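You operate a simulated robot arm through the tools that you are given. There is no shell and no other tool. Be economical: measure what you need, move in short steps, check, and stop when the job is done.

The job below is to be done with a simulated two-armed robot. You get a single attempt, and the scene is never put back.

JOB
Check that the drill runs, then box its battery.
Fine: latched, three seconds or more; dial off before unlatching; pocket three, lid shut.

It is judged by the outcome, as a careful person would: the job done as asked, and still so three seconds after it is handed in. It fails if anything else is knocked over, pushed out of place, dropped, spilled or broken. A push-on lid holds only when it is set on centred and level and pressed home; a screw cap is set on level and turned clockwise until tight.

ROBOT AND FRAMES
Two 7-joint arms with two-finger parallel grippers on one trunk, on a base that drives. Base frame: it is fixed to the floor where the robot stands at the start and does not move with it; the origin is under the middle of the robot, x ahead of it, y to its left, z up. Readings come in m, degrees, newtons and seconds.
The left shoulder is at the start at [0.05, 0.165, 1.18], the right one opposite. With the tool pointing down near the work surface each hand reaches from about 0.1 to 0.68 m from the robot's upright axis, wherever it stands, measured 20 degrees to its own side. Places, roughly: battery box lid [0.6, 1.4, 1.1]; battery latch of the cordless drill [0.5, 0.1, 1]; blue battery [0.5, 1.5, 1]; drill dial [0.5, 0.3, 0.9]; green battery [2, 2.5, 1]; orange battery [1.25, 2.25, 1]; pocket three of the battery box [0.5, 1.3, 0.9]; white battery [1.5, 2.25, 1]; yellow battery [0.5, 1.5, 1]. Payload 3.91 kg a hand.
The tool frame of a hand sits at the grasp point between the pads (the TCP): z along the fingers, y along the line on which they close. The tips reach 0.03 m beyond it. Largest opening 0.11 m; finger width 0.02, thickness 0.01; the body of the gripper, 0.048 by 0.112 m, starts 0.055 m behind the TCP.
Orientation is that of the tool frame in the base frame, as [roll, pitch, yaw] about the fixed x, y, z axes, in that order (R = Rz(yaw) Ry(pitch) Rx(roll)). With the fingers straight down and closing along the base's y, the tool's x points along the base's -x, its y along +y and its z along -z.

CONTROLS
- The arms move only by the tool play_rows. It takes "left_rows", "right_rows" or both (then of equal length, played together; a hand with none holds still); each is a list of rows, each a list of 7 numbers: the shift along the tool's x, y, z in units of 30 mm (1.0 is 30 mm), then the turn, a rotation vector about the tool's x, y, z in units of 6 degrees (1.0 is 6 degrees), then the finger opening in m, from 0 to 0.11. In form: [[x, y, z, rx, ry, rz, gripper], ...]. A call has 1 to 10 rows; each row shifts and turns the commanded pose from where the row before left it, along the tool's axes as they then stand. A call with a number of a shift or a turn outside -1 to 1 is refused whole. Rows are played at 5 a second. More than 0.05 m and 8.6 degrees between two rows, or a gripper value outside its range, and nothing of the call is played. A pose out of reach is approached as far as the arm can. The call stops where the force on the tool passes 40 N (or 10 N more than at its start, if that is more) or the arm is blocked; 0.2 s more then pass. The fingers move at their own pace (about 0.045 m/s each) and stop on an object; they squeeze with about 25 N. The grip force told is the motor's: it shows also when the fingers shut on nothing. Time passes only in rows, and 0.2 s behind the last, so rows that do not move let the fingers close. It gives the time, the measured TCP pose, the force on the tool (base axes), the opening and the grip force at its end, in the units of the frame above (readings bear some noise), with the torque about the TCP (base axes, N m) and any sound that the robot's microphone picked up.
- Cameras (640 x 400 px; columns grow to the right, rows downward): "scene" is now at [0.1123, 0.0387, 1.3786]; the picture's right is [0.43, -0.90, 0.00], its down [-0.43, -0.21, -0.88] and it looks along [0.79, 0.38, -0.48] (base axes); focal length 218 px, centre (320, 200). "left" rides on the left gripper at [0.072, -0.017, -0.103] in its tool frame; the picture's right is [0.23, 0.97, 0.00], its down [-0.76, 0.18, -0.62] and it looks along [-0.61, 0.14, 0.78] (tool axes); focal length 222 px, centre (320, 200). "right" rides on the right gripper at [0.072, 0.017, -0.103] in its tool frame; the picture's right is [-0.23, 0.97, 0.00], its down [-0.76, -0.18, -0.62] and it looks along [-0.61, -0.14, 0.78] (tool axes); focal length 222 px, centre (320, 200). There is no depth. A picture from a camera that has moved, and an enlarged one, comes with that camera's place and axes in the base frame and with its lens. The place of the scene camera against the robot may be out by one fixed shift of up to 0.025 m in any direction.
- grab_frame(camera): a new picture of that camera. No time passes.
- slide_trunk(by): slides the trunk up (or, below 0, down) by that many m; the arms and the scene camera ride with it, the base frame stays. It gives what a move gives, with no picture.
- base_move(legs): drives the robot by 1 to 6 legs, each [ahead, left, turn to the left] in m, m and degrees, along the robot's own axes; the way and the turn of a leg run together, so that a leg with both is an arc; at most 1.5 m and 180 degrees a leg. The arms and the cameras ride along, it lands a little off, and it stops where it bumps. It gives what a move gives.
- turn_head(pan, tilt): turns the head with the scene camera to pan (to the left, within 80 degrees either way) and tilt (down, from -29 to 69), counted from straight ahead of the robot. It gives what a move gives.
- zoom(camera, box): a new picture of the part [left, top, right, bottom] of that camera's present view, enlarged. No time passes.
- finish_job(): hands the job in; it is judged then, once.

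Go step by step. Nothing tells you exact positions but the pictures and the camera data: compare them with the known pose of the tool, close in by small moves and look again before you grip or let go. The budget is 120 turns and 88 pictures, counting those below and the enlarged ones. Unless the task says otherwise, let go and move clear before handing in, and close with one line.

The tools are called after "Request:" by a JSON object that holds its "name" and its "arguments". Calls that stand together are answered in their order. play_rows: Moves the arms, as the interface text tells. Its arguments: {"type":"object","properties":{"left_rows":{"type":"array","items":{"type":"array","items":{"type":"number"}}},"right_rows":{"type":"array","items":{"type":"array","items":{"type":"number"}}}},"required":[]} The other tools are called the same way: slide_trunk (by) slides the trunk up or down; base_move (legs) drives the base; turn_head (pan, tilt) turns the head that bears the scene camera; grab_frame (camera) takes a picture; zoom (camera, box) takes an enlarged picture of a part of a camera's view; finish_job () hands the job in.

At the start:

```text
time: 0.0
left_tcp_pos: [0.364, 0.2922, 1.2527]
left_orientation: [180.0, 0.1, -179.9]
left_contact_force: [-0.6, 0.6, -0.1]
left_wrist_torque: [-0.01, 0.0, 0.02]
left_width: 0.1101
left_finger_force: 0.1
right_tcp_pos: [0.4161, -0.0204, 1.2721]
right_orientation: [180.0, 0.0, -180.0]
right_contact_force: [0.9, 0.3, -0.2]
right_wrist_torque: [-0.01, -0.01, 0.0]
right_width: 0.1099
right_finger_force: 0.1
trunk travel left (down, up): [-0.4, 0.103]
robot x, y, heading: [-0.0014, 0.0002, 0.1]
head pan, tilt: [25.5, 28.7]
```

scene: 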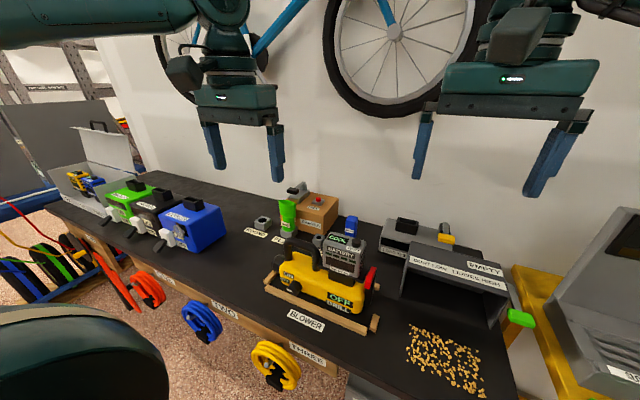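
right: 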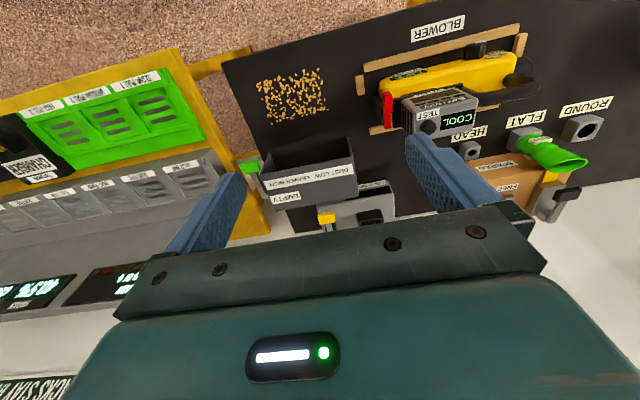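
left: 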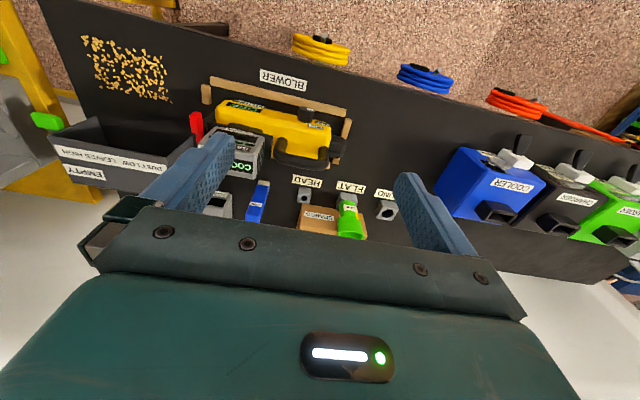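

I see a bench with a yellow tool in a wooden cradle, some accessories, a dustbin, and coloured boxes farther left. I'll zoom in to read the labels first.

Request:
{"name": "zoom", "arguments": {"camera": "scene", "box": [240, 170, 400, 350]}}

Request:
{"name": "zoom", "arguments": {"camera": "scene", "box": [20, 110, 260, 260]}}

Request:
{"name": "zoom", "arguments": {"camera": "left", "box": [180, 60, 400, 250]}}

```text
2.22 times, centred on (320, 260) of scene
camera zoom: at [0.1123, 0.0387, 1.3786], right [0.43, -0.9, 0.0], down [-0.43, -0.21, -0.88], along [0.79, 0.38, -0.48], focal length 485 px, centre (320, 67)
```

zoom: 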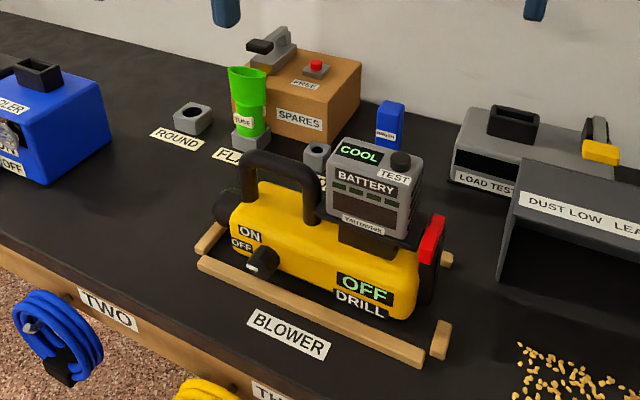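

```text
2.67 times, centred on (140, 185) of scene
camera zoom: at [0.1123, 0.0387, 1.3786], right [0.43, -0.9, 0.0], down [-0.43, -0.21, -0.88], along [0.79, 0.38, -0.48], focal length 582 px, centre (800, 240)
```

zoom: 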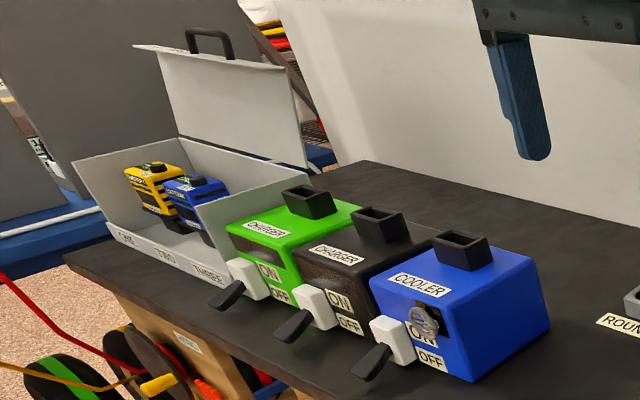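

```text
2.11 times, centred on (290, 155) of left
camera zoom: at [0.2913, 0.2767, 1.3555], right [-0.23, 0.97, 0.0], down [0.76, 0.18, 0.62], along [0.61, 0.14, -0.78], focal length 468 px, centre (383, 295)
```

zoom: 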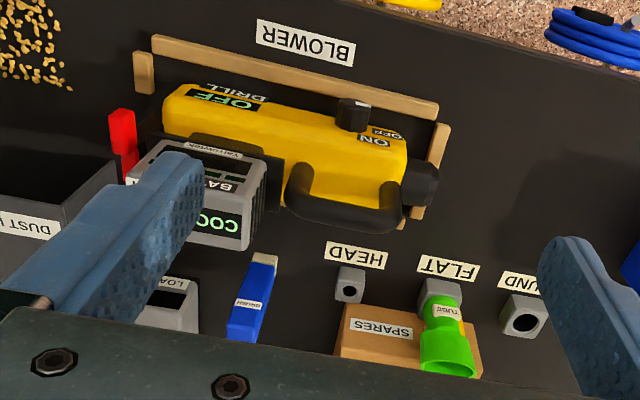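

The yellow drill stands in a cradle with a grey battery ("COOL") on top, a red latch on the right and a dial on the front. I'll read the details closely.

Request:
{"name": "zoom", "arguments": {"camera": "scene", "box": [310, 220, 390, 270]}}

Request:
{"name": "zoom", "arguments": {"camera": "scene", "box": [260, 250, 388, 330]}}

Request:
{"name": "zoom", "arguments": {"camera": "right", "box": [340, 20, 560, 158]}}

```text
8.00 times, centred on (350, 245) of scene
camera zoom: at [0.1123, 0.0387, 1.3786], right [0.43, -0.9, 0.0], down [-0.43, -0.21, -0.88], along [0.79, 0.38, -0.48], focal length 1746 px, centre (80, -160)
```

zoom: 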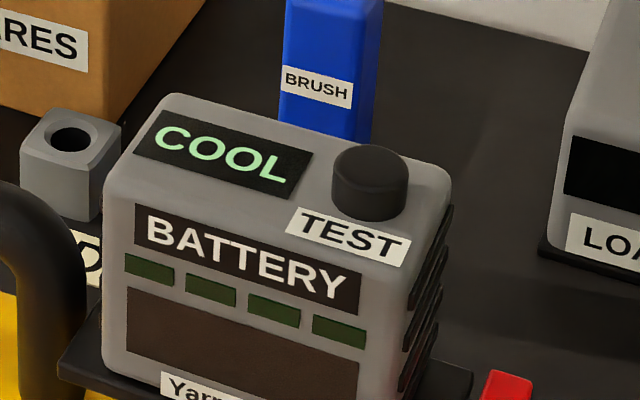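

```text
5.00 times, centred on (324, 290) of scene
camera zoom: at [0.1123, 0.0387, 1.3786], right [0.43, -0.9, 0.0], down [-0.43, -0.21, -0.88], along [0.79, 0.38, -0.48], focal length 1092 px, centre (300, -250)
```

zoom: 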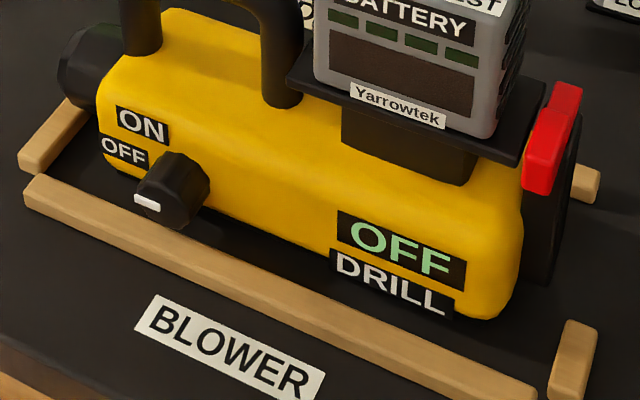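

```text
2.90 times, centred on (450, 89) of right
camera zoom: at [0.3431, -0.0048, 1.3757], right [0.23, 0.97, 0.0], down [0.76, -0.18, 0.62], along [0.61, -0.14, -0.78], focal length 644 px, centre (-57, 522)
```

zoom: 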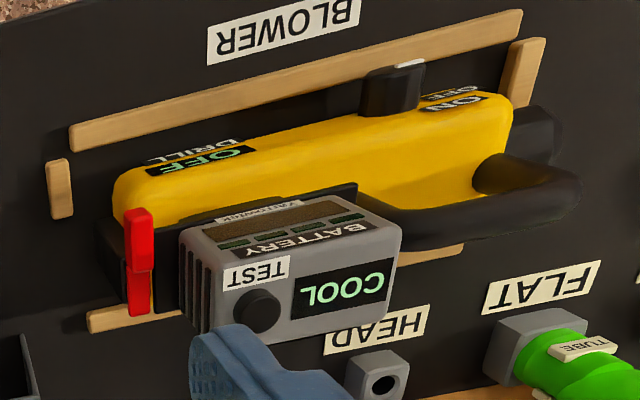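

The dial's tip is near (0.45, 0.28, 0.865) and the latch near (0.49, 0.09, 0.93). I'll bring both wrist cameras closer to see them.

Request:
{"name": "play_rows", "arguments": {"left_rows": [[0.36, 0, 0.85, 0, 0, 0, 0.11], [0.36, 0, 0.85, 0, 0, 0, 0.11], [0.36, 0, 0.85, 0, 0, 0, 0.11], [0.36, 0, 0.85, 0, 0, 0, 0.11], [0.36, 0, 0.85, 0, 0, 0, 0.11], [0.36, 0, 0.85, 0, 0, 0, 0.11]], "right_rows": [[0.37, -0.17, 0.95, 0, 0, 0, 0.11], [0.37, -0.17, 0.95, 0, 0, 0, 0.11], [0.37, -0.17, 0.95, 0, 0, 0, 0.11], [0.37, -0.17, 0.95, 0, 0, 0, 0.11], [0.37, -0.17, 0.95, 0, 0, 0, 0.11], [0.37, -0.17, 0.95, 0, 0, 0, 0.11]]}}

Request:
{"name": "grab_frame", "arguments": {"camera": "left"}}

Request:
{"name": "zoom", "arguments": {"camera": "right", "box": [320, 80, 560, 230]}}

```text
time: 1.4
left_tcp_pos: [0.2989, 0.2916, 1.0995]
left_orientation: [180.0, 0.1, -180.0]
left_contact_force: [0.2, -0.2, 0.6]
left_wrist_torque: [0.0, -0.03, 0.01]
left_width: 0.1099
left_finger_force: 0.0
right_tcp_pos: [0.3483, -0.0515, 1.101]
right_orientation: [179.8, 0.0, -179.9]
right_contact_force: [0.3, 0.1, 0.7]
right_wrist_torque: [0.0, 0.03, -0.04]
right_width: 0.1101
right_finger_force: 0.1
trunk travel left (down, up): [-0.4, 0.103]
robot x, y, heading: [-0.0026, 0.0036, -0.0]
head pan, tilt: [25.5, 28.7]
```

```text
78 pictures are left
camera left: at [0.2253, 0.2763, 1.2029], right [-0.23, 0.97, 0.0], down [0.76, 0.18, 0.63], along [0.61, 0.14, -0.78], focal length 222 px, centre (320, 200)
```

left: 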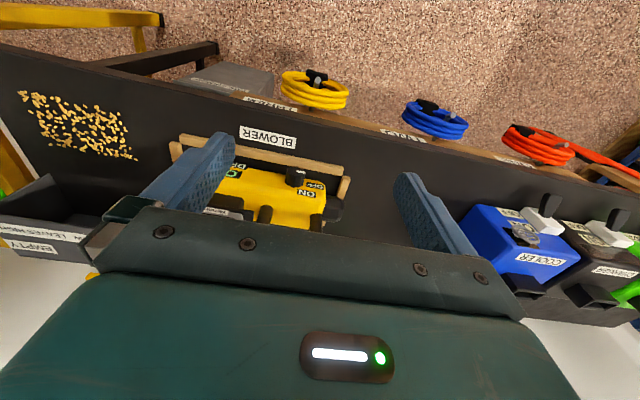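

```text
2.67 times, centred on (440, 155) of right
camera zoom: at [0.2763, -0.035, 1.2043], right [0.23, 0.97, 0.0], down [0.76, -0.18, 0.62], along [0.61, -0.14, -0.78], focal length 592 px, centre (0, 320)
```

zoom: 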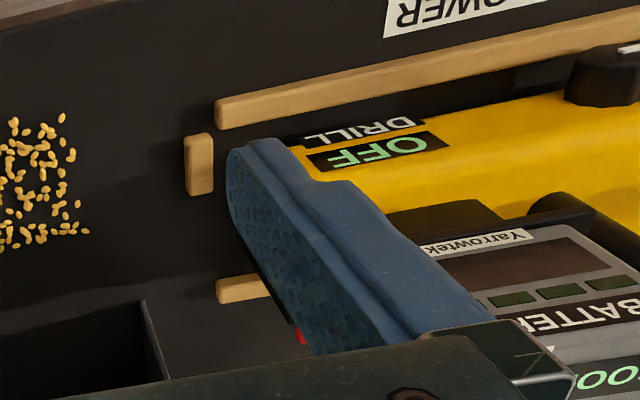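

The fingers block the views, so I'll close them and shift the right hand outward a little.

Request:
{"name": "play_rows", "arguments": {"left_rows": [[0, 0, 0, 0, 0, 0, 0.0], [0, 0, 0, 0, 0, 0, 0.0], [0, 0, 0, 0, 0, 0, 0.0], [0, 0, 0, 0, 0, 0, 0.0], [0, 0, 0, 0, 0, 0, 0.0], [0, 0, 0, 0, 0, 0, 0.0]], "right_rows": [[0.3, -0.5, 0.2, 0, 0, 0, 0.0], [0.3, -0.5, 0.2, 0, 0, 0, 0.0], [0, -0.5, 0.2, 0, 0, 0, 0.0], [0, 0, 0, 0, 0, 0, 0.0], [0, 0, 0, 0, 0, 0, 0.0], [0, 0, 0, 0, 0, 0, 0.0]]}}

Request:
{"name": "zoom", "arguments": {"camera": "right", "box": [360, 80, 600, 230]}}

Request:
{"name": "zoom", "arguments": {"camera": "left", "box": [160, 110, 360, 235]}}

```text
time: 2.8
left_tcp_pos: [0.2991, 0.2923, 1.0989]
left_orientation: [180.0, 0.1, -179.9]
left_contact_force: [-0.1, -0.3, 0.4]
left_wrist_torque: [0.02, -0.02, -0.03]
left_width: 0.0
left_finger_force: 13.6
right_tcp_pos: [0.3303, -0.096, 1.0844]
right_orientation: [180.0, 0.1, 179.9]
right_contact_force: [-1.5, 0.5, -0.5]
right_wrist_torque: [-0.01, -0.01, 0.02]
right_width: 0.0001
right_finger_force: 13.9
trunk travel left (down, up): [-0.4, 0.103]
robot x, y, heading: [-0.0008, -0.0001, -0.3]
head pan, tilt: [25.5, 28.7]
```

```text
2.67 times, centred on (480, 155) of right
camera zoom: at [0.2577, -0.0801, 1.1866], right [0.23, 0.97, 0.0], down [0.76, -0.18, 0.62], along [0.61, -0.14, -0.78], focal length 592 px, centre (-107, 320)
```

zoom: 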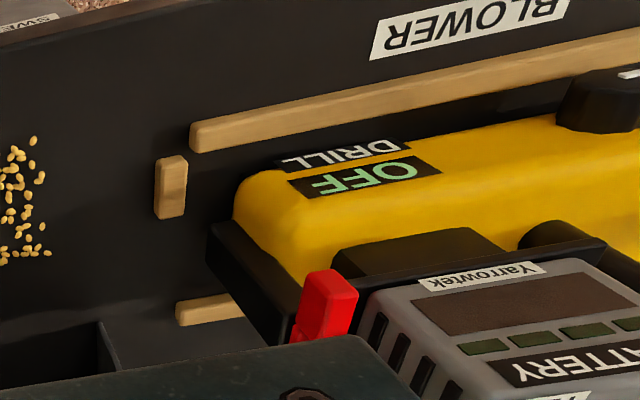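

```text
3.20 times, centred on (260, 172) of left
camera zoom: at [0.2254, 0.2764, 1.2031], right [-0.23, 0.97, 0.0], down [0.76, 0.18, 0.62], along [0.61, 0.14, -0.78], focal length 711 px, centre (512, 288)
```

zoom: 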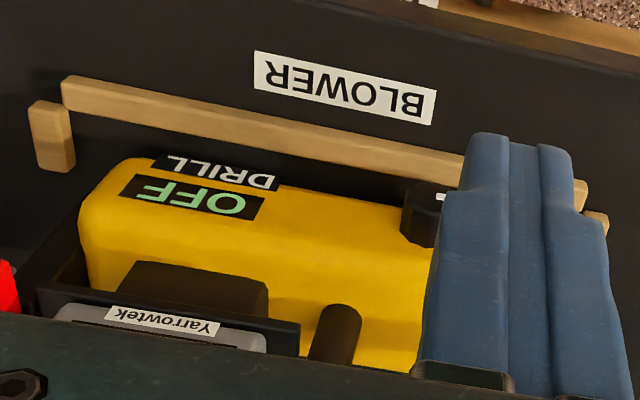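

I'll take a close scene view of the latch for its state.

Request:
{"name": "zoom", "arguments": {"camera": "scene", "box": [335, 240, 399, 280]}}

Request:
{"name": "zoom", "arguments": {"camera": "scene", "box": [376, 210, 536, 310]}}

Request:
{"name": "grab_frame", "arguments": {"camera": "right"}}

```text
10.00 times, centred on (367, 260) of scene
camera zoom: at [0.1123, 0.0388, 1.3786], right [0.43, -0.9, 0.0], down [-0.43, -0.21, -0.88], along [0.79, 0.38, -0.48], focal length 2183 px, centre (-150, -400)
```

zoom: 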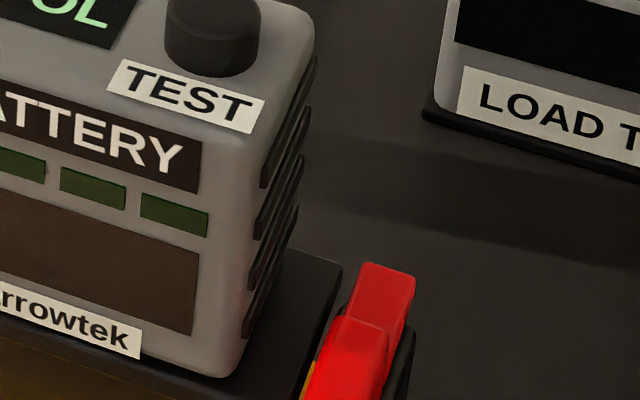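

```text
4.00 times, centred on (456, 260) of scene
camera zoom: at [0.1123, 0.0388, 1.3786], right [0.43, -0.9, 0.0], down [-0.43, -0.21, -0.88], along [0.79, 0.38, -0.48], focal length 873 px, centre (-224, -40)
```

zoom: 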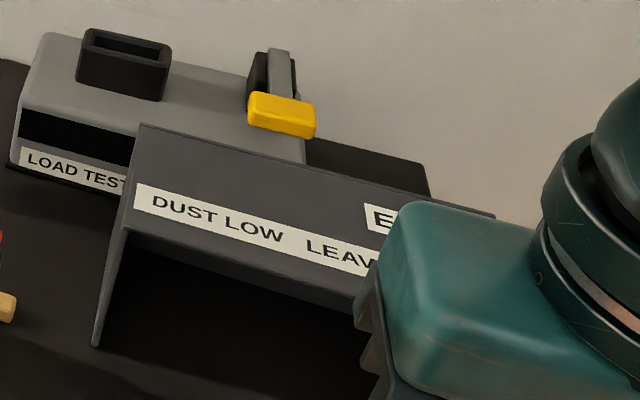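

```text
72 pictures are left
camera right: at [0.2577, -0.0801, 1.1866], right [0.23, 0.97, 0.0], down [0.76, -0.18, 0.62], along [0.61, -0.14, -0.78], focal length 222 px, centre (320, 200)
```

right: 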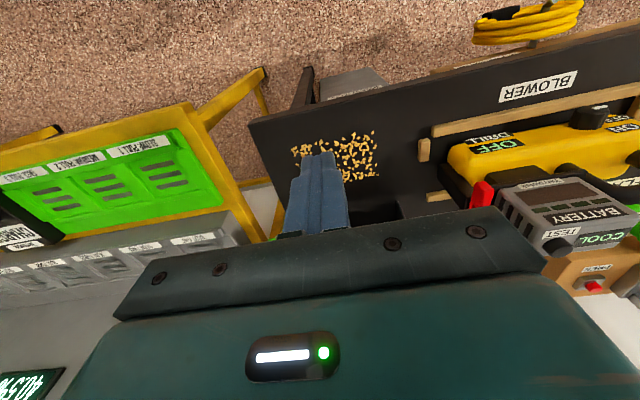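

The latch's state is unclear from above; I'll tilt the right hand to view it from its outer side.

Request:
{"name": "play_rows", "arguments": {"right_rows": [[-0.8, 0, 0.9, 0, 0, 0, 0], [-0.8, 0, 0.9, 0, 0, 0, 0], [-0.8, 0, 0.9, 0, 0, 0, 0], [-0.8, 0, 0.9, -1, 0, 0, 0], [0, 0, 0, -1, 0, 0, 0], [0, 0, 0, -1, 0, 0, 0], [0, 0, 0, -1, 0, 0, 0], [0, 0, 0, -1, 0, 0, 0], [0, 0, 0, -1, 0, 0, 0], [0, 0, 0, -1, 0, 0, 0]]}}

Request:
{"name": "grab_frame", "arguments": {"camera": "right"}}

```text
time: 5.0
left_tcp_pos: [0.2977, 0.2916, 1.1003]
left_orientation: [-180.0, 0.1, -180.0]
left_contact_force: [0.0, 0.9, -0.5]
left_wrist_torque: [-0.01, -0.01, 0.02]
left_width: 0.0
left_finger_force: 24.7
right_tcp_pos: [0.4271, -0.096, 0.9756]
right_orientation: [137.9, 0.1, -180.0]
right_contact_force: [0.0, -0.8, 0.3]
right_wrist_torque: [0.0, 0.01, 0.0]
right_width: 0.0001
right_finger_force: 25.1
trunk travel left (down, up): [-0.4, 0.103]
robot x, y, heading: [-0.002, 0.003, -0.1]
head pan, tilt: [25.5, 28.7]
```

```text
71 pictures are left
camera right: at [0.3544, -0.1539, 1.0631], right [0.23, 0.72, 0.65], down [0.76, -0.55, 0.34], along [0.61, 0.42, -0.67], focal length 222 px, centre (320, 200)
```

right: 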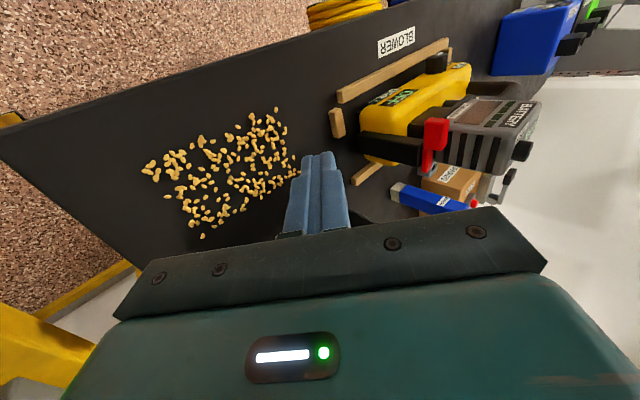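

Request:
{"name": "zoom", "arguments": {"camera": "right", "box": [350, 80, 510, 200]}}

```text
3.33 times, centred on (430, 140) of right
camera zoom: at [0.3544, -0.1539, 1.0631], right [0.23, 0.72, 0.65], down [0.76, -0.55, 0.34], along [0.61, 0.42, -0.67], focal length 740 px, centre (-47, 400)
```

zoom: 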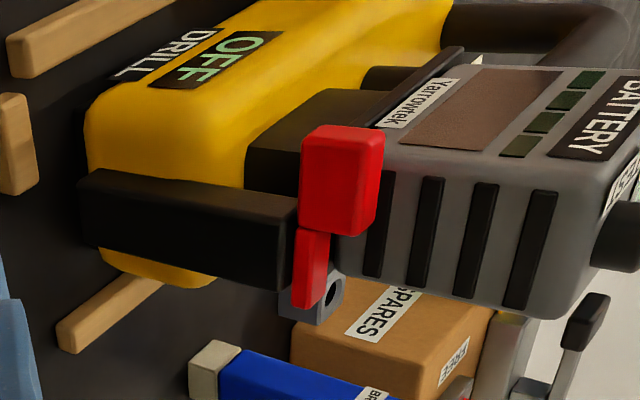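

The latch lever (red) lies at the top of a black post at about (0.49, 0.094, 0.95). I'll go for one more side view to understand its state.

Request:
{"name": "play_rows", "arguments": {"right_rows": [[-0.6, 0.595, 0.535, 0, 0, 0, 0], [-0.6, 0.595, 0.535, 0, 0, 0, 0], [-0.6, 0.595, 0.535, 0, 0, 0, 0], [0, 0, 0, -1, 0, 0, 0], [0, 0, 0, -1, 0, 0, 0], [0, 0, 0, -1, 0, 0, 0], [0, 0, 0, -1, 0, 0, 0], [0, 0, 0, -1, 0, 0, 0]]}}

Request:
{"name": "zoom", "arguments": {"camera": "right", "box": [200, 40, 440, 190]}}

```text
time: 6.8
left_tcp_pos: [0.2981, 0.2916, 1.0994]
left_orientation: [180.0, 0.1, 180.0]
left_contact_force: [-0.4, -0.7, -0.6]
left_wrist_torque: [0.0, 0.01, -0.01]
left_width: 0.0001
left_finger_force: 25.7
right_tcp_pos: [0.4814, -0.0241, 0.9753]
right_orientation: [107.9, 0.0, -180.0]
right_contact_force: [0.0, 0.5, 0.0]
right_wrist_torque: [0.03, 0.03, 0.0]
right_width: 0.0001
right_finger_force: 25.2
trunk travel left (down, up): [-0.4, 0.103]
robot x, y, heading: [0.0032, -0.0007, 0.1]
head pan, tilt: [25.5, 28.7]
```

```text
2.67 times, centred on (320, 115) of right
camera zoom: at [0.4087, -0.1188, 1.0228], right [0.23, 0.3, 0.93], down [0.76, -0.65, 0.02], along [0.61, 0.7, -0.37], focal length 592 px, centre (320, 427)
```

zoom: 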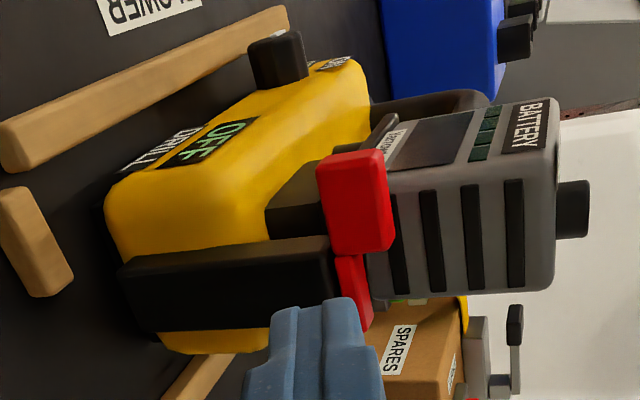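

The lever lies flat across its post, which looks closed; the display will confirm when I try it. Next I tilt the left hand 45° forward to pinch the dial.

Request:
{"name": "play_rows", "arguments": {"left_rows": [[0, 0, 0, 0, -0.9375, 0, 0.07], [0, 0, 0, 0, -0.9375, 0, 0.07], [0, 0, 0, 0, -0.9375, 0, 0.07], [0, 0, 0, 0, -0.9375, 0, 0.07], [0, 0, 0, 0, -0.9375, 0, 0.07], [0, 0, 0, 0, -0.9375, 0, 0.07], [0, 0, 0, 0, -0.9375, 0, 0.07], [0, 0, 0, 0, -0.9375, 0, 0.07]]}}

Request:
{"name": "play_rows", "arguments": {"left_rows": [[0.38, -0.04, 0.9, 0, 0, 0, 0.07], [0.38, -0.04, 0.9, 0, 0, 0, 0.07], [0.38, -0.04, 0.9, 0, 0, 0, 0.07], [0.38, -0.04, 0.9, 0, 0, 0, 0.07], [0.38, -0.04, 0.9, 0, 0, 0, 0.07], [0.38, -0.04, 0.9, 0, 0, 0, 0.07]]}}

Request:
{"name": "grab_frame", "arguments": {"camera": "left"}}

```text
time: 8.6
left_tcp_pos: [0.3699, 0.3232, 1.1369]
left_orientation: [-180.0, 45.0, -180.0]
left_contact_force: [-0.8, -0.1, -0.1]
left_wrist_torque: [0.01, -0.02, -0.01]
left_width: 0.07
left_finger_force: 0.0
left hand out of reach, approached as far as the arm can: row 4, 5, 6, 7, 8
right_tcp_pos: [0.4808, -0.025, 0.9754]
right_orientation: [108.0, 0.0, 180.0]
right_contact_force: [1.0, -0.2, -0.1]
right_wrist_torque: [-0.02, -0.01, 0.03]
right_width: 0.0001
right_finger_force: 25.2
trunk travel left (down, up): [-0.4, 0.103]
robot x, y, heading: [-0.0012, 0.0022, 0.2]
head pan, tilt: [25.5, 28.7]
```

```text
time: 10.0
left_tcp_pos: [0.4379, 0.3143, 0.9734]
left_orientation: [179.9, 45.1, 179.9]
left_contact_force: [-0.7, 0.2, 0.3]
left_wrist_torque: [-0.01, -0.02, 0.04]
left_width: 0.07
left_finger_force: 0.0
right_tcp_pos: [0.4809, -0.0247, 0.9744]
right_orientation: [108.0, 0.0, -179.9]
right_contact_force: [0.2, 0.0, -0.2]
right_wrist_torque: [-0.01, 0.0, 0.01]
right_width: 0.0
right_finger_force: 25.0
trunk travel left (down, up): [-0.4, 0.103]
robot x, y, heading: [-0.0026, -0.0019, -0.1]
head pan, tilt: [25.5, 28.7]
```

```text
68 pictures are left
camera left: at [0.3126, 0.2995, 0.9956], right [-0.16, 0.97, -0.16], down [0.1, 0.18, 0.98], along [0.98, 0.14, -0.12], focal length 222 px, centre (320, 200)
```

left: 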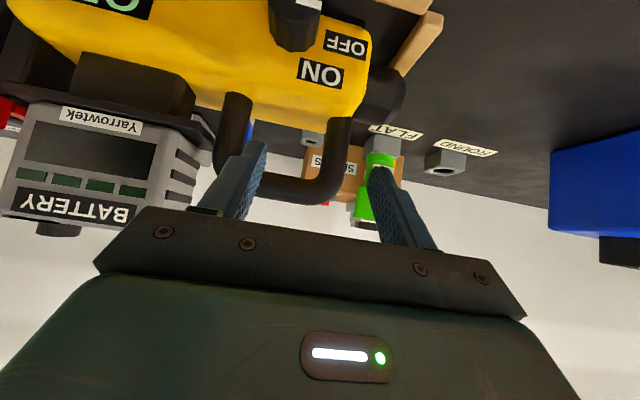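

The dial is seen at about (0.445, 0.283, 0.866), matching earlier estimates; its white mark points to OFF and ON lies about 50–60° clockwise. I'll come down in front of it.

Request:
{"name": "play_rows", "arguments": {"left_rows": [[0.4, -0.5, -0.4, 0, 0, 0, 0.07], [0.4, -0.5, -0.4, 0, 0, 0, 0.07], [0.6, 0, 0.6, 0, 0, 0, 0.07], [0.6, 0, 0.6, 0, 0, 0, 0.07], [0.6, 0, 0.6, 0, 0, 0, 0.07], [0.4, 0, 0.4, 0, 0, 0, 0.07]]}}

Request:
{"name": "grab_frame", "arguments": {"camera": "left"}}

```text
time: 11.4
left_tcp_pos: [0.4044, 0.2858, 0.8795]
left_orientation: [179.8, 45.0, 179.8]
left_contact_force: [0.5, 0.3, -0.2]
left_wrist_torque: [-0.03, -0.03, -0.01]
left_width: 0.0701
left_finger_force: 0.1
right_tcp_pos: [0.4809, -0.0261, 0.9746]
right_orientation: [108.0, 0.0, 180.0]
right_contact_force: [-1.1, -0.1, 0.1]
right_wrist_torque: [-0.06, 0.02, 0.0]
right_width: 0.0001
right_finger_force: 24.8
trunk travel left (down, up): [-0.4, 0.103]
robot x, y, heading: [-0.0013, -0.0037, -0.2]
head pan, tilt: [25.5, 28.7]
```

```text
67 pictures are left
camera left: at [0.2797, 0.2699, 0.9017], right [-0.16, 0.97, -0.16], down [0.1, 0.18, 0.98], along [0.98, 0.14, -0.12], focal length 222 px, centre (320, 200)
```

left: 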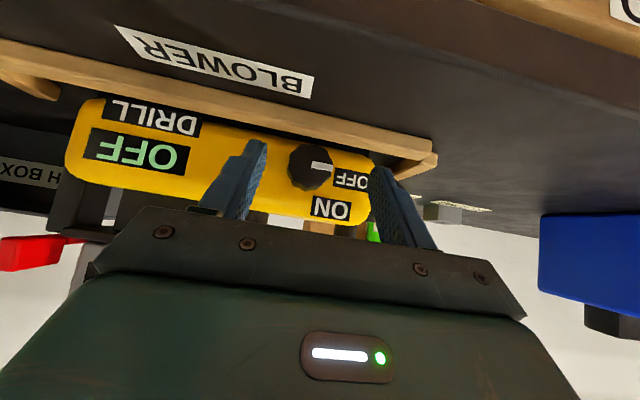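

The dial axis is at (x, 0.283, 0.858), about 33 mm in diameter. I'll pre-twist the hand −24° about the dial's axis and slide the fingers around it.

Request:
{"name": "play_rows", "arguments": {"left_rows": [[0, 0, 0, 0.707, 0, -0.707, 0.06], [0, 0, 0, 0.707, 0, -0.707, 0.06], [0, 0, 0, 0.707, 0, -0.707, 0.06], [0, 0, 0, 0.707, 0, -0.707, 0.06], [-0.18, 0.1, 0.49, 0, 0, 0, 0.06], [-0.18, 0.1, 0.49, 0, 0, 0, 0.06]]}}

Request:
{"name": "grab_frame", "arguments": {"camera": "left"}}

```text
time: 12.6
left_tcp_pos: [0.4152, 0.2856, 0.8745]
left_orientation: [-148.1, 40.2, -158.0]
left_contact_force: [-10.4, 2.4, 6.3]
left_wrist_torque: [0.28, 0.35, 0.32]
left_width: 0.0594
left_finger_force: 0.1
right_tcp_pos: [0.481, -0.024, 0.976]
right_orientation: [108.0, 0.0, -179.8]
right_contact_force: [0.5, 0.4, 0.7]
right_wrist_torque: [0.03, -0.01, 0.0]
right_width: 0.0002
right_finger_force: 25.6
trunk travel left (down, up): [-0.4, 0.103]
robot x, y, heading: [0.0022, -0.0009, 0.3]
head pan, tilt: [25.5, 28.7]
stopped in row 6 (left hand): the force on the tool passed its limit (the readings are from after the stop); the commanded pose is now the measured one
```

```text
66 pictures are left
camera left: at [0.2896, 0.2801, 0.9018], right [-0.16, 0.83, -0.54], down [0.1, 0.56, 0.82], along [0.98, 0.08, -0.17], focal length 222 px, centre (320, 200)
```

left: 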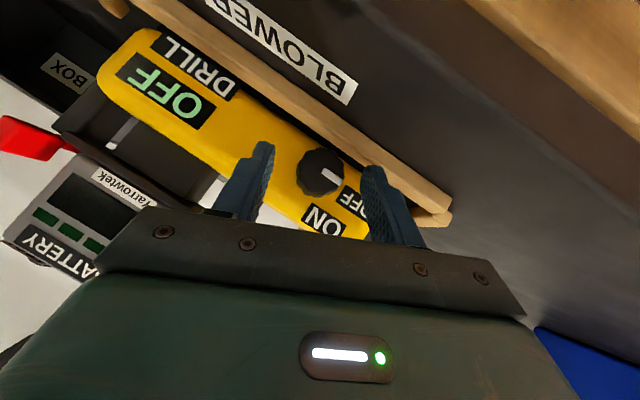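

A fingertip touched the front rail of the cradle (nothing moved visibly). I'll back off, undo the twist, and use a steeper tilt (30° from vertical) so the fingers come from above between rail and drill.

Request:
{"name": "play_rows", "arguments": {"left_rows": [[0.6, 0, -0.6, 0, 0, 0, 0.05], [0, 0, -0.6, -0.707, 0, 0.707, 0.05], [0, 0, -0.3, -0.707, 0, 0.707, 0.05], [0, 0, 0, -0.707, 0, 0.707, 0.05], [0, 0, 0, -0.707, 0, 0.707, 0.05], [0, 0, 0, 0, 0.833, 0, 0.05], [0, 0, 0, 0, 0.833, 0, 0.05], [0, 0, 0, 0, 0.833, 0, 0.05]]}}

Request:
{"name": "grab_frame", "arguments": {"camera": "left"}}

```text
time: 14.4
left_tcp_pos: [0.3718, 0.2933, 0.8912]
left_orientation: [179.8, 29.7, -180.0]
left_contact_force: [0.3, -0.8, 0.1]
left_wrist_torque: [0.01, -0.05, 0.04]
left_width: 0.0501
left_finger_force: 0.1
right_tcp_pos: [0.4821, -0.0251, 0.9761]
right_orientation: [108.0, 0.0, -180.0]
right_contact_force: [-0.4, 0.2, -0.2]
right_wrist_torque: [-0.04, 0.05, 0.0]
right_width: 0.0
right_finger_force: 25.4
trunk travel left (down, up): [-0.4, 0.103]
robot x, y, heading: [-0.0037, 0.003, 0.3]
head pan, tilt: [25.5, 28.7]
```

```text
65 pictures are left
camera left: at [0.2567, 0.2773, 0.9454], right [-0.2, 0.97, -0.11], down [0.35, 0.18, 0.92], along [0.91, 0.14, -0.38], focal length 222 px, centre (320, 200)
```

left: 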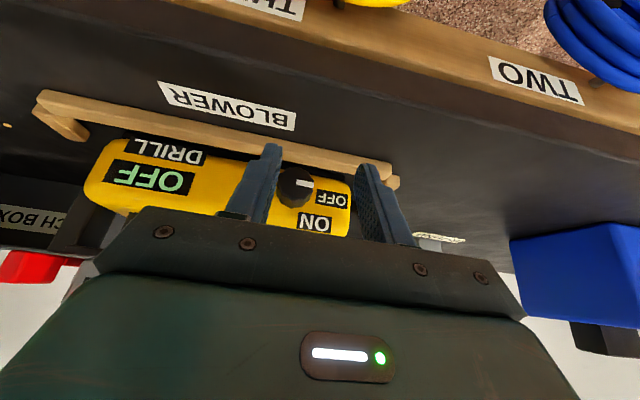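

The dial reads consistently at y 0.283, z 0.859. I'll move over and lower the fingers around it.

Request:
{"name": "play_rows", "arguments": {"left_rows": [[-0.683, -0.114, 0.15, 0, 0, 0, 0.05], [-0.683, -0.114, 0.15, 0, 0, 0, 0.05], [-0.683, -0.114, 0.15, 0, 0, 0, 0.05], [0.173, 0, 0.535, 0, 0, 0, 0.05], [0.173, 0, 0.535, 0, 0, 0, 0.05]]}}

Request:
{"name": "grab_frame", "arguments": {"camera": "left"}}

```text
time: 15.6
left_tcp_pos: [0.4369, 0.283, 0.8771]
left_orientation: [179.9, 29.7, 179.9]
left_contact_force: [0.1, -0.1, 0.8]
left_wrist_torque: [-0.03, 0.04, 0.01]
left_width: 0.05
left_finger_force: 0.1
right_tcp_pos: [0.4806, -0.0243, 0.9752]
right_orientation: [108.0, 0.0, 180.0]
right_contact_force: [0.4, -0.1, 0.6]
right_wrist_torque: [0.01, -0.03, 0.01]
right_width: 0.0
right_finger_force: 25.7
trunk travel left (down, up): [-0.4, 0.103]
robot x, y, heading: [0.0015, 0.0006, 0.3]
head pan, tilt: [25.5, 28.7]
```

```text
64 pictures are left
camera left: at [0.3231, 0.2674, 0.9311], right [-0.2, 0.97, -0.11], down [0.35, 0.18, 0.92], along [0.92, 0.14, -0.38], focal length 222 px, centre (320, 200)
```

left: 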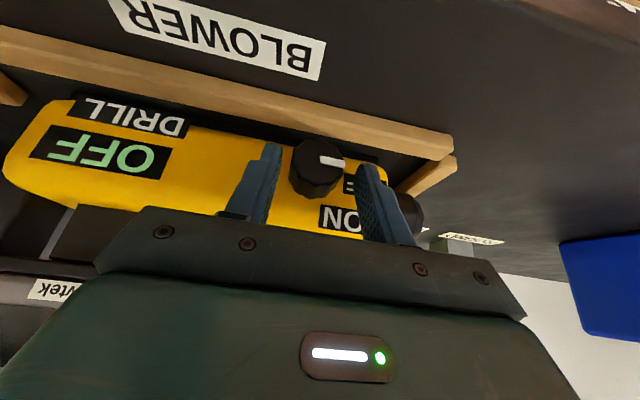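

The dial is centred between the fingers. I'll close on it.

Request:
{"name": "play_rows", "arguments": {"left_rows": [[0, 0, 0, 0, 0, 0, 0.02], [0, 0, 0, 0, 0, 0, 0.02], [0, 0, 0, 0, 0, 0, 0.02], [0, 0, 0, 0, 0, 0, 0.02]]}}

```text
time: 16.6
left_tcp_pos: [0.4376, 0.2811, 0.8766]
left_orientation: [179.8, 29.7, 179.9]
left_contact_force: [2.2, -9.7, 0.2]
left_wrist_torque: [-0.22, -0.33, -0.64]
left_width: 0.0333
left_finger_force: 24.9
right_tcp_pos: [0.4821, -0.0243, 0.9736]
right_orientation: [107.9, 0.0, 180.0]
right_contact_force: [0.3, 0.4, 0.4]
right_wrist_torque: [-0.02, -0.03, 0.0]
right_width: 0.0
right_finger_force: 25.3
trunk travel left (down, up): [-0.4, 0.103]
robot x, y, heading: [-0.0005, -0.001, 0.1]
head pan, tilt: [25.5, 28.7]
```

Gripped at 33 mm. Now I rotate clockwise about the dial's axis by 30° and look.

Request:
{"name": "play_rows", "arguments": {"left_rows": [[0, -0.06, 0, 0, 0, 0, 0.02], [0, -0.066, 0, -0.866, 0, 0.5, 0.02], [0, -0.066, 0, -0.866, 0, 0.5, 0.02], [0, -0.066, 0, -0.866, 0, 0.5, 0.02], [0, -0.066, 0, -0.866, 0, 0.5, 0.02], [0, -0.066, 0, -0.866, 0, 0.5, 0.02]]}}

Request:
{"name": "grab_frame", "arguments": {"camera": "left"}}

```text
time: 18.0
left_tcp_pos: [0.4373, 0.2721, 0.8749]
left_orientation: [146.2, 25.5, 164.0]
left_contact_force: [-2.5, -3.4, 0.0]
left_wrist_torque: [-0.08, -0.1, -0.17]
left_width: 0.0335
left_finger_force: 25.4
right_tcp_pos: [0.4814, -0.0243, 0.9747]
right_orientation: [108.0, 0.0, -179.9]
right_contact_force: [-0.4, -0.5, -0.3]
right_wrist_torque: [0.01, 0.01, 0.01]
right_width: 0.0002
right_finger_force: 25.3
trunk travel left (down, up): [-0.4, 0.103]
robot x, y, heading: [0.0002, 0.0009, 0.2]
head pan, tilt: [25.5, 28.7]
```

```text
63 pictures are left
camera left: at [0.3229, 0.2311, 0.9127], right [-0.2, 0.9, 0.39], down [0.35, -0.31, 0.88], along [0.91, 0.31, -0.26], focal length 222 px, centre (320, 200)
```

left: 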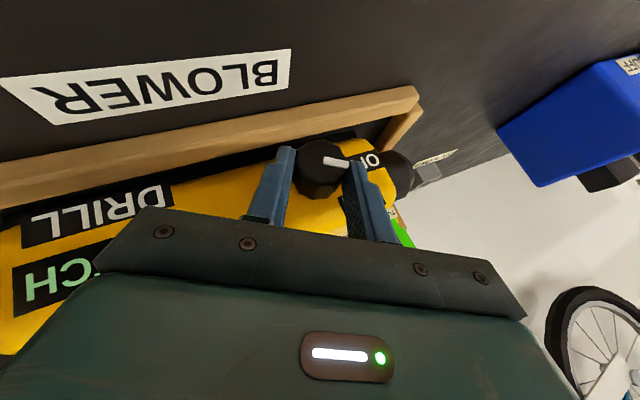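

The display changed, apparently to "…CH"; I'll read it from the scene camera.

Request:
{"name": "zoom", "arguments": {"camera": "scene", "box": [270, 230, 398, 330]}}

Request:
{"name": "zoom", "arguments": {"camera": "left", "box": [0, 150, 240, 320]}}

```text
4.00 times, centred on (334, 280) of scene
camera zoom: at [0.1119, 0.0387, 1.3786], right [0.43, -0.9, 0.0], down [-0.43, -0.21, -0.88], along [0.79, 0.38, -0.48], focal length 873 px, centre (264, -120)
```

zoom: 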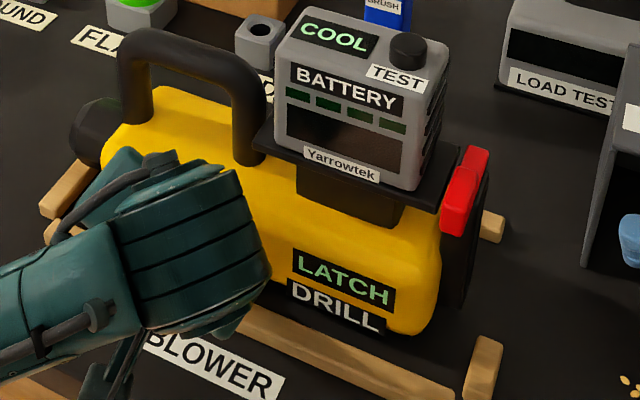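

```text
2.35 times, centred on (120, 235) of left
camera zoom: at [0.3229, 0.2311, 0.9127], right [-0.2, 0.9, 0.39], down [0.35, -0.31, 0.88], along [0.91, 0.31, -0.26], focal length 523 px, centre (791, 118)
```

zoom: 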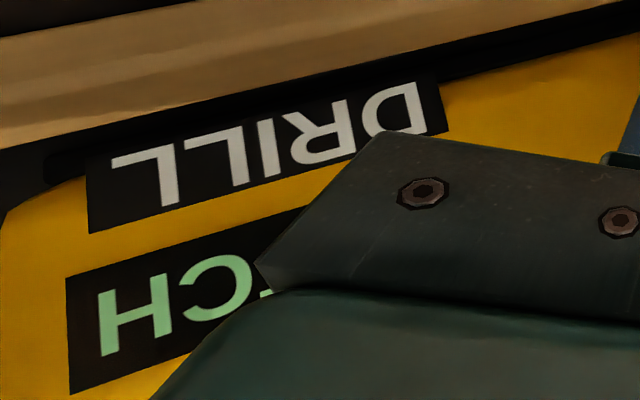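

The drill shows "LATCH": the dial is on but the battery latch is open. I'll turn the dial back off, release it, then study and close the latch.

Request:
{"name": "play_rows", "arguments": {"left_rows": [[0, 0.066, 0, 0.866, 0, -0.5, 0.02], [0, 0.066, 0, 0.866, 0, -0.5, 0.02], [0, 0.066, 0, 0.866, 0, -0.5, 0.02], [0, 0.066, 0, 0.866, 0, -0.5, 0.02], [0, 0.066, 0, 0.866, 0, -0.5, 0.02]]}}

Request:
{"name": "zoom", "arguments": {"camera": "scene", "box": [270, 230, 398, 330]}}

```text
time: 19.2
left_tcp_pos: [0.4382, 0.281, 0.8767]
left_orientation: [179.9, 29.7, -180.0]
left_contact_force: [-3.9, 7.6, -0.5]
left_wrist_torque: [0.14, 0.15, -0.2]
left_width: 0.0335
left_finger_force: 25.4
right_tcp_pos: [0.482, -0.0233, 0.9748]
right_orientation: [108.1, 0.0, -179.8]
right_contact_force: [0.3, 0.4, 0.1]
right_wrist_torque: [-0.03, 0.0, 0.0]
right_width: 0.0
right_finger_force: 25.1
trunk travel left (down, up): [-0.4, 0.103]
robot x, y, heading: [-0.0005, 0.0028, 0.3]
head pan, tilt: [25.5, 28.7]
```

```text
4.00 times, centred on (334, 280) of scene
camera zoom: at [0.1122, 0.0398, 1.3785], right [0.43, -0.9, 0.0], down [-0.43, -0.21, -0.88], along [0.79, 0.38, -0.48], focal length 873 px, centre (264, -120)
```

zoom: 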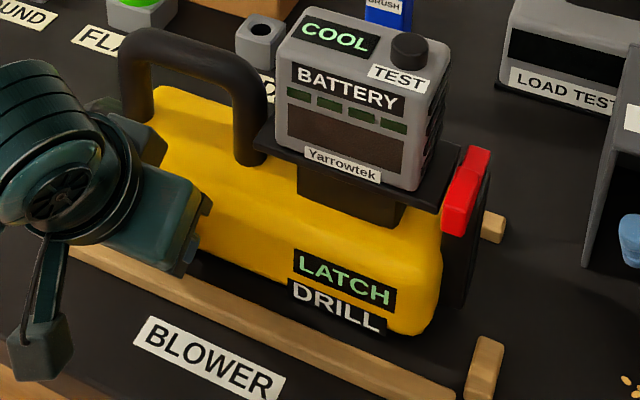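

Still "LATCH", so the dial may not be fully back. I'll turn it another 12° counter-clockwise, watching force.

Request:
{"name": "play_rows", "arguments": {"left_rows": [[0, 0.066, 0, 0.866, 0, -0.5, 0.02], [0, 0.066, 0, 0.866, 0, -0.5, 0.02]]}}

Request:
{"name": "zoom", "arguments": {"camera": "scene", "box": [270, 230, 398, 330]}}

Request:
{"name": "grab_frame", "arguments": {"camera": "left"}}

```text
time: 19.8
left_tcp_pos: [0.4386, 0.2864, 0.8783]
left_orientation: [-166.3, 29.2, -173.0]
left_contact_force: [-4.9, 11.4, 2.9]
left_wrist_torque: [0.28, 0.01, 0.16]
left_width: 0.0328
left_finger_force: 24.5
right_tcp_pos: [0.4811, -0.023, 0.976]
right_orientation: [108.0, 0.0, -179.9]
right_contact_force: [-0.9, -0.6, -1.0]
right_wrist_torque: [0.01, -0.01, 0.01]
right_width: 0.0
right_finger_force: 24.9
trunk travel left (down, up): [-0.4, 0.103]
robot x, y, heading: [0.0016, 0.0052, 0.1]
head pan, tilt: [25.5, 28.7]
```

```text
4.00 times, centred on (334, 280) of scene
camera zoom: at [0.1113, 0.0401, 1.3787], right [0.43, -0.9, 0.0], down [-0.43, -0.21, -0.88], along [0.79, 0.38, -0.48], focal length 873 px, centre (264, -120)
```

zoom: 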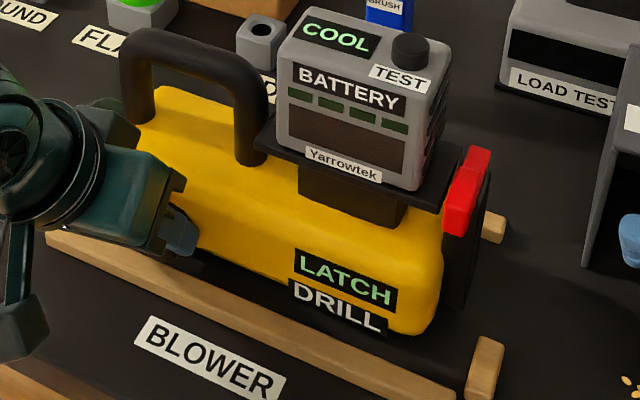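

```text
58 pictures are left
camera left: at [0.3232, 0.2818, 0.9347], right [-0.2, 0.93, -0.31], down [0.35, 0.37, 0.86], along [0.92, 0.06, -0.4], focal length 222 px, centre (320, 200)
```

left: 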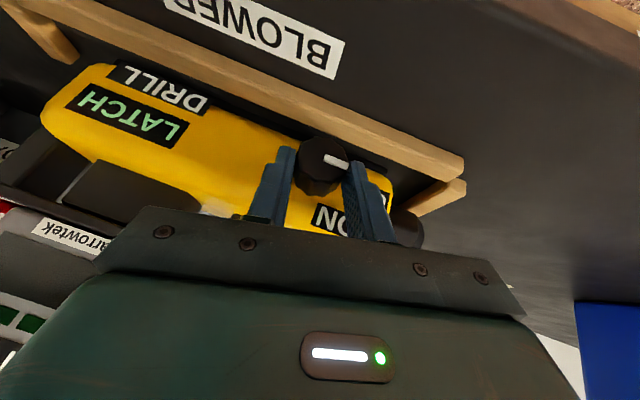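

The dial's mark points at OFF and is at its stop; "LATCH" is likely a held warning. I'll release the dial, back away, and look at the latch.

Request:
{"name": "play_rows", "arguments": {"left_rows": [[0, 0, 0, 0, 0, 0, 0.055], [0, 0, 0, 0, 0, 0, 0.055], [0, 0, -0.3, 0, 0, 0, 0.055], [0, 0, -1, 0, 0, 0, 0.055], [0, 0, -1, 0, 0, 0, 0.055], [0, 0, -1, 0, 0, 0, 0.055]]}}

Request:
{"name": "zoom", "arguments": {"camera": "scene", "box": [260, 230, 388, 330]}}

Request:
{"name": "zoom", "arguments": {"camera": "right", "box": [280, 60, 400, 180]}}

```text
time: 21.2
left_tcp_pos: [0.3882, 0.3036, 0.9608]
left_orientation: [-166.5, 29.2, -173.2]
left_contact_force: [-0.6, -0.5, 0.4]
left_wrist_torque: [-0.01, -0.02, 0.01]
left_width: 0.0552
left_finger_force: 0.1
right_tcp_pos: [0.4815, -0.0233, 0.9748]
right_orientation: [108.0, 0.0, -179.9]
right_contact_force: [-0.1, 0.2, 0.0]
right_wrist_torque: [0.02, 0.0, 0.0]
right_width: 0.0
right_finger_force: 25.0
trunk travel left (down, up): [-0.4, 0.103]
robot x, y, heading: [-0.0063, -0.0005, -0.0]
head pan, tilt: [25.5, 28.7]
```

```text
4.00 times, centred on (324, 280) of scene
camera zoom: at [0.112, 0.0389, 1.3786], right [0.43, -0.9, 0.0], down [-0.43, -0.21, -0.88], along [0.79, 0.38, -0.48], focal length 873 px, centre (304, -120)
```

zoom: 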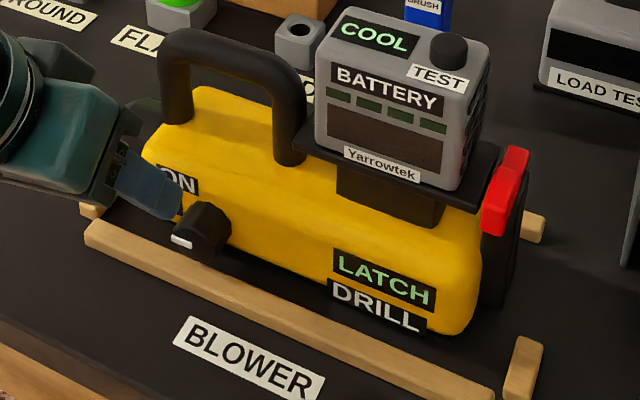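

```text
3.33 times, centred on (340, 120) of right
camera zoom: at [0.4087, -0.1183, 1.0229], right [0.23, 0.3, 0.93], down [0.76, -0.65, 0.02], along [0.61, 0.7, -0.38], focal length 740 px, centre (253, 467)
```

zoom: 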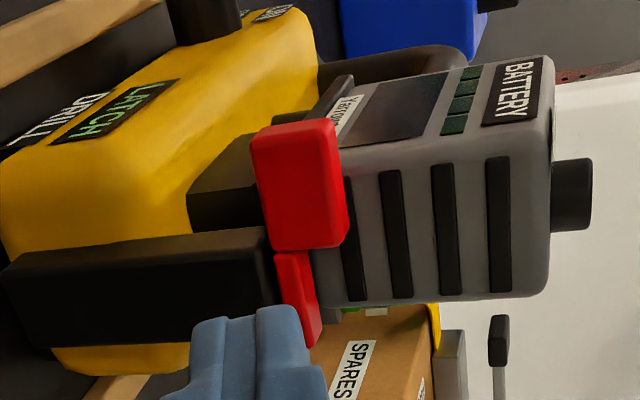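

The dial sits at OFF again. I'll use the left camera from the front-left to understand the latch mechanism.

Request:
{"name": "play_rows", "arguments": {"left_rows": [[0, 0, 0, -0.866, 0, 0.5, 0.03], [0, 0, 0, -0.866, 0, 0.5, 0.0], [-0.185, -0.983, -0.04, 0, 0, 0, 0.0], [-0.185, -0.983, -0.04, 0, 0, 0, 0.0], [-0.185, -0.983, -0.04, 0, 0, 0, 0.0], [-0.185, -0.983, -0.04, 0, 0, 0, 0.0]]}}

Request:
{"name": "grab_frame", "arguments": {"camera": "left"}}

Request:
{"name": "zoom", "arguments": {"camera": "left", "box": [120, 110, 280, 230]}}

```text
time: 22.6
left_tcp_pos: [0.4073, 0.1836, 0.9767]
left_orientation: [179.7, 29.9, -180.0]
left_contact_force: [0.5, 0.3, 0.2]
left_wrist_torque: [-0.03, -0.02, 0.0]
left_width: 0.0004
left_finger_force: 25.2
right_tcp_pos: [0.4812, -0.0243, 0.9748]
right_orientation: [108.1, 0.1, 180.0]
right_contact_force: [-0.2, 1.1, -0.5]
right_wrist_torque: [-0.01, 0.01, -0.04]
right_width: 0.0
right_finger_force: 25.3
trunk travel left (down, up): [-0.4, 0.103]
robot x, y, heading: [-0.0003, 0.0007, 0.0]
head pan, tilt: [25.5, 28.7]
```

```text
55 pictures are left
camera left: at [0.2916, 0.1671, 1.0312], right [-0.2, 0.97, -0.11], down [0.35, 0.18, 0.92], along [0.91, 0.14, -0.38], focal length 222 px, centre (320, 200)
```

left: 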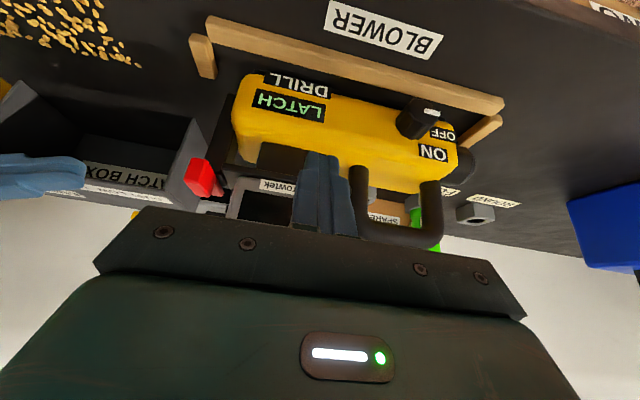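

```text
3.33 times, centred on (200, 170) of left
camera zoom: at [0.2916, 0.1671, 1.0312], right [-0.2, 0.97, -0.11], down [0.35, 0.18, 0.92], along [0.91, 0.14, -0.38], focal length 740 px, centre (720, 300)
```

zoom: 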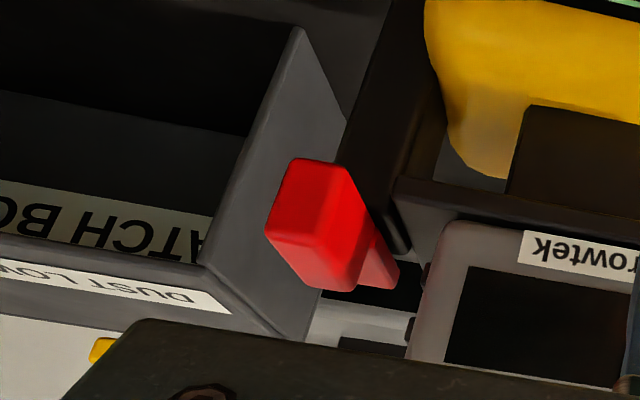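

The handle's centre triangulates to (0.481, 0.090, 0.952). I need a view from above to see how the lever pivots.

Request:
{"name": "play_rows", "arguments": {"left_rows": [[-0.256, -0.05, -0.944, 0, 0, 0, 0.0], [-0.256, -0.05, -0.944, 0, 0, 0, 0.0], [-0.256, -0.05, -0.944, 0, 0, 0, 0.0], [-0.256, -0.05, -0.944, 0, 0, 0, 0.0], [-0.256, -0.05, -0.944, 0, 0, 0, 0.0], [0, 0, 0, 0, 1, 0, 0], [0, 0, 0, 0, 1, 0, 0], [0, 0, 0, 0, 1, 0, 0], [0, 0, 0, 0, 1, 0, 0], [0, 0, 0, 0, 1, 0, 0]]}}

Request:
{"name": "zoom", "arguments": {"camera": "left", "box": [180, 80, 340, 220]}}

```text
time: 24.8
left_tcp_pos: [0.3676, 0.1759, 1.1186]
left_orientation: [179.8, -0.3, -179.9]
left_contact_force: [0.5, 0.9, -0.6]
left_wrist_torque: [0.0, -0.01, -0.02]
left_width: 0.0002
left_finger_force: 25.2
right_tcp_pos: [0.4798, -0.0246, 0.9753]
right_orientation: [108.1, 0.0, -179.9]
right_contact_force: [-0.2, 0.3, 0.1]
right_wrist_torque: [0.0, -0.01, 0.0]
right_width: 0.0001
right_finger_force: 25.2
trunk travel left (down, up): [-0.4, 0.103]
robot x, y, heading: [-0.0043, -0.0016, 0.1]
head pan, tilt: [25.5, 28.7]
```

```text
2.86 times, centred on (260, 150) of left
camera zoom: at [0.297, 0.1607, 1.2232], right [-0.23, 0.97, 0.0], down [0.77, 0.18, 0.62], along [0.6, 0.14, -0.79], focal length 635 px, centre (491, 343)
```

zoom: 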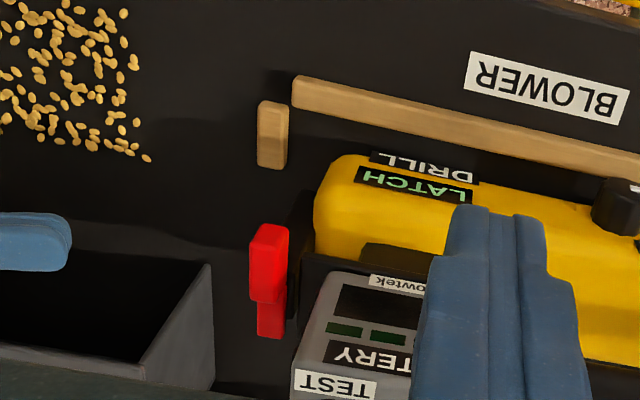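

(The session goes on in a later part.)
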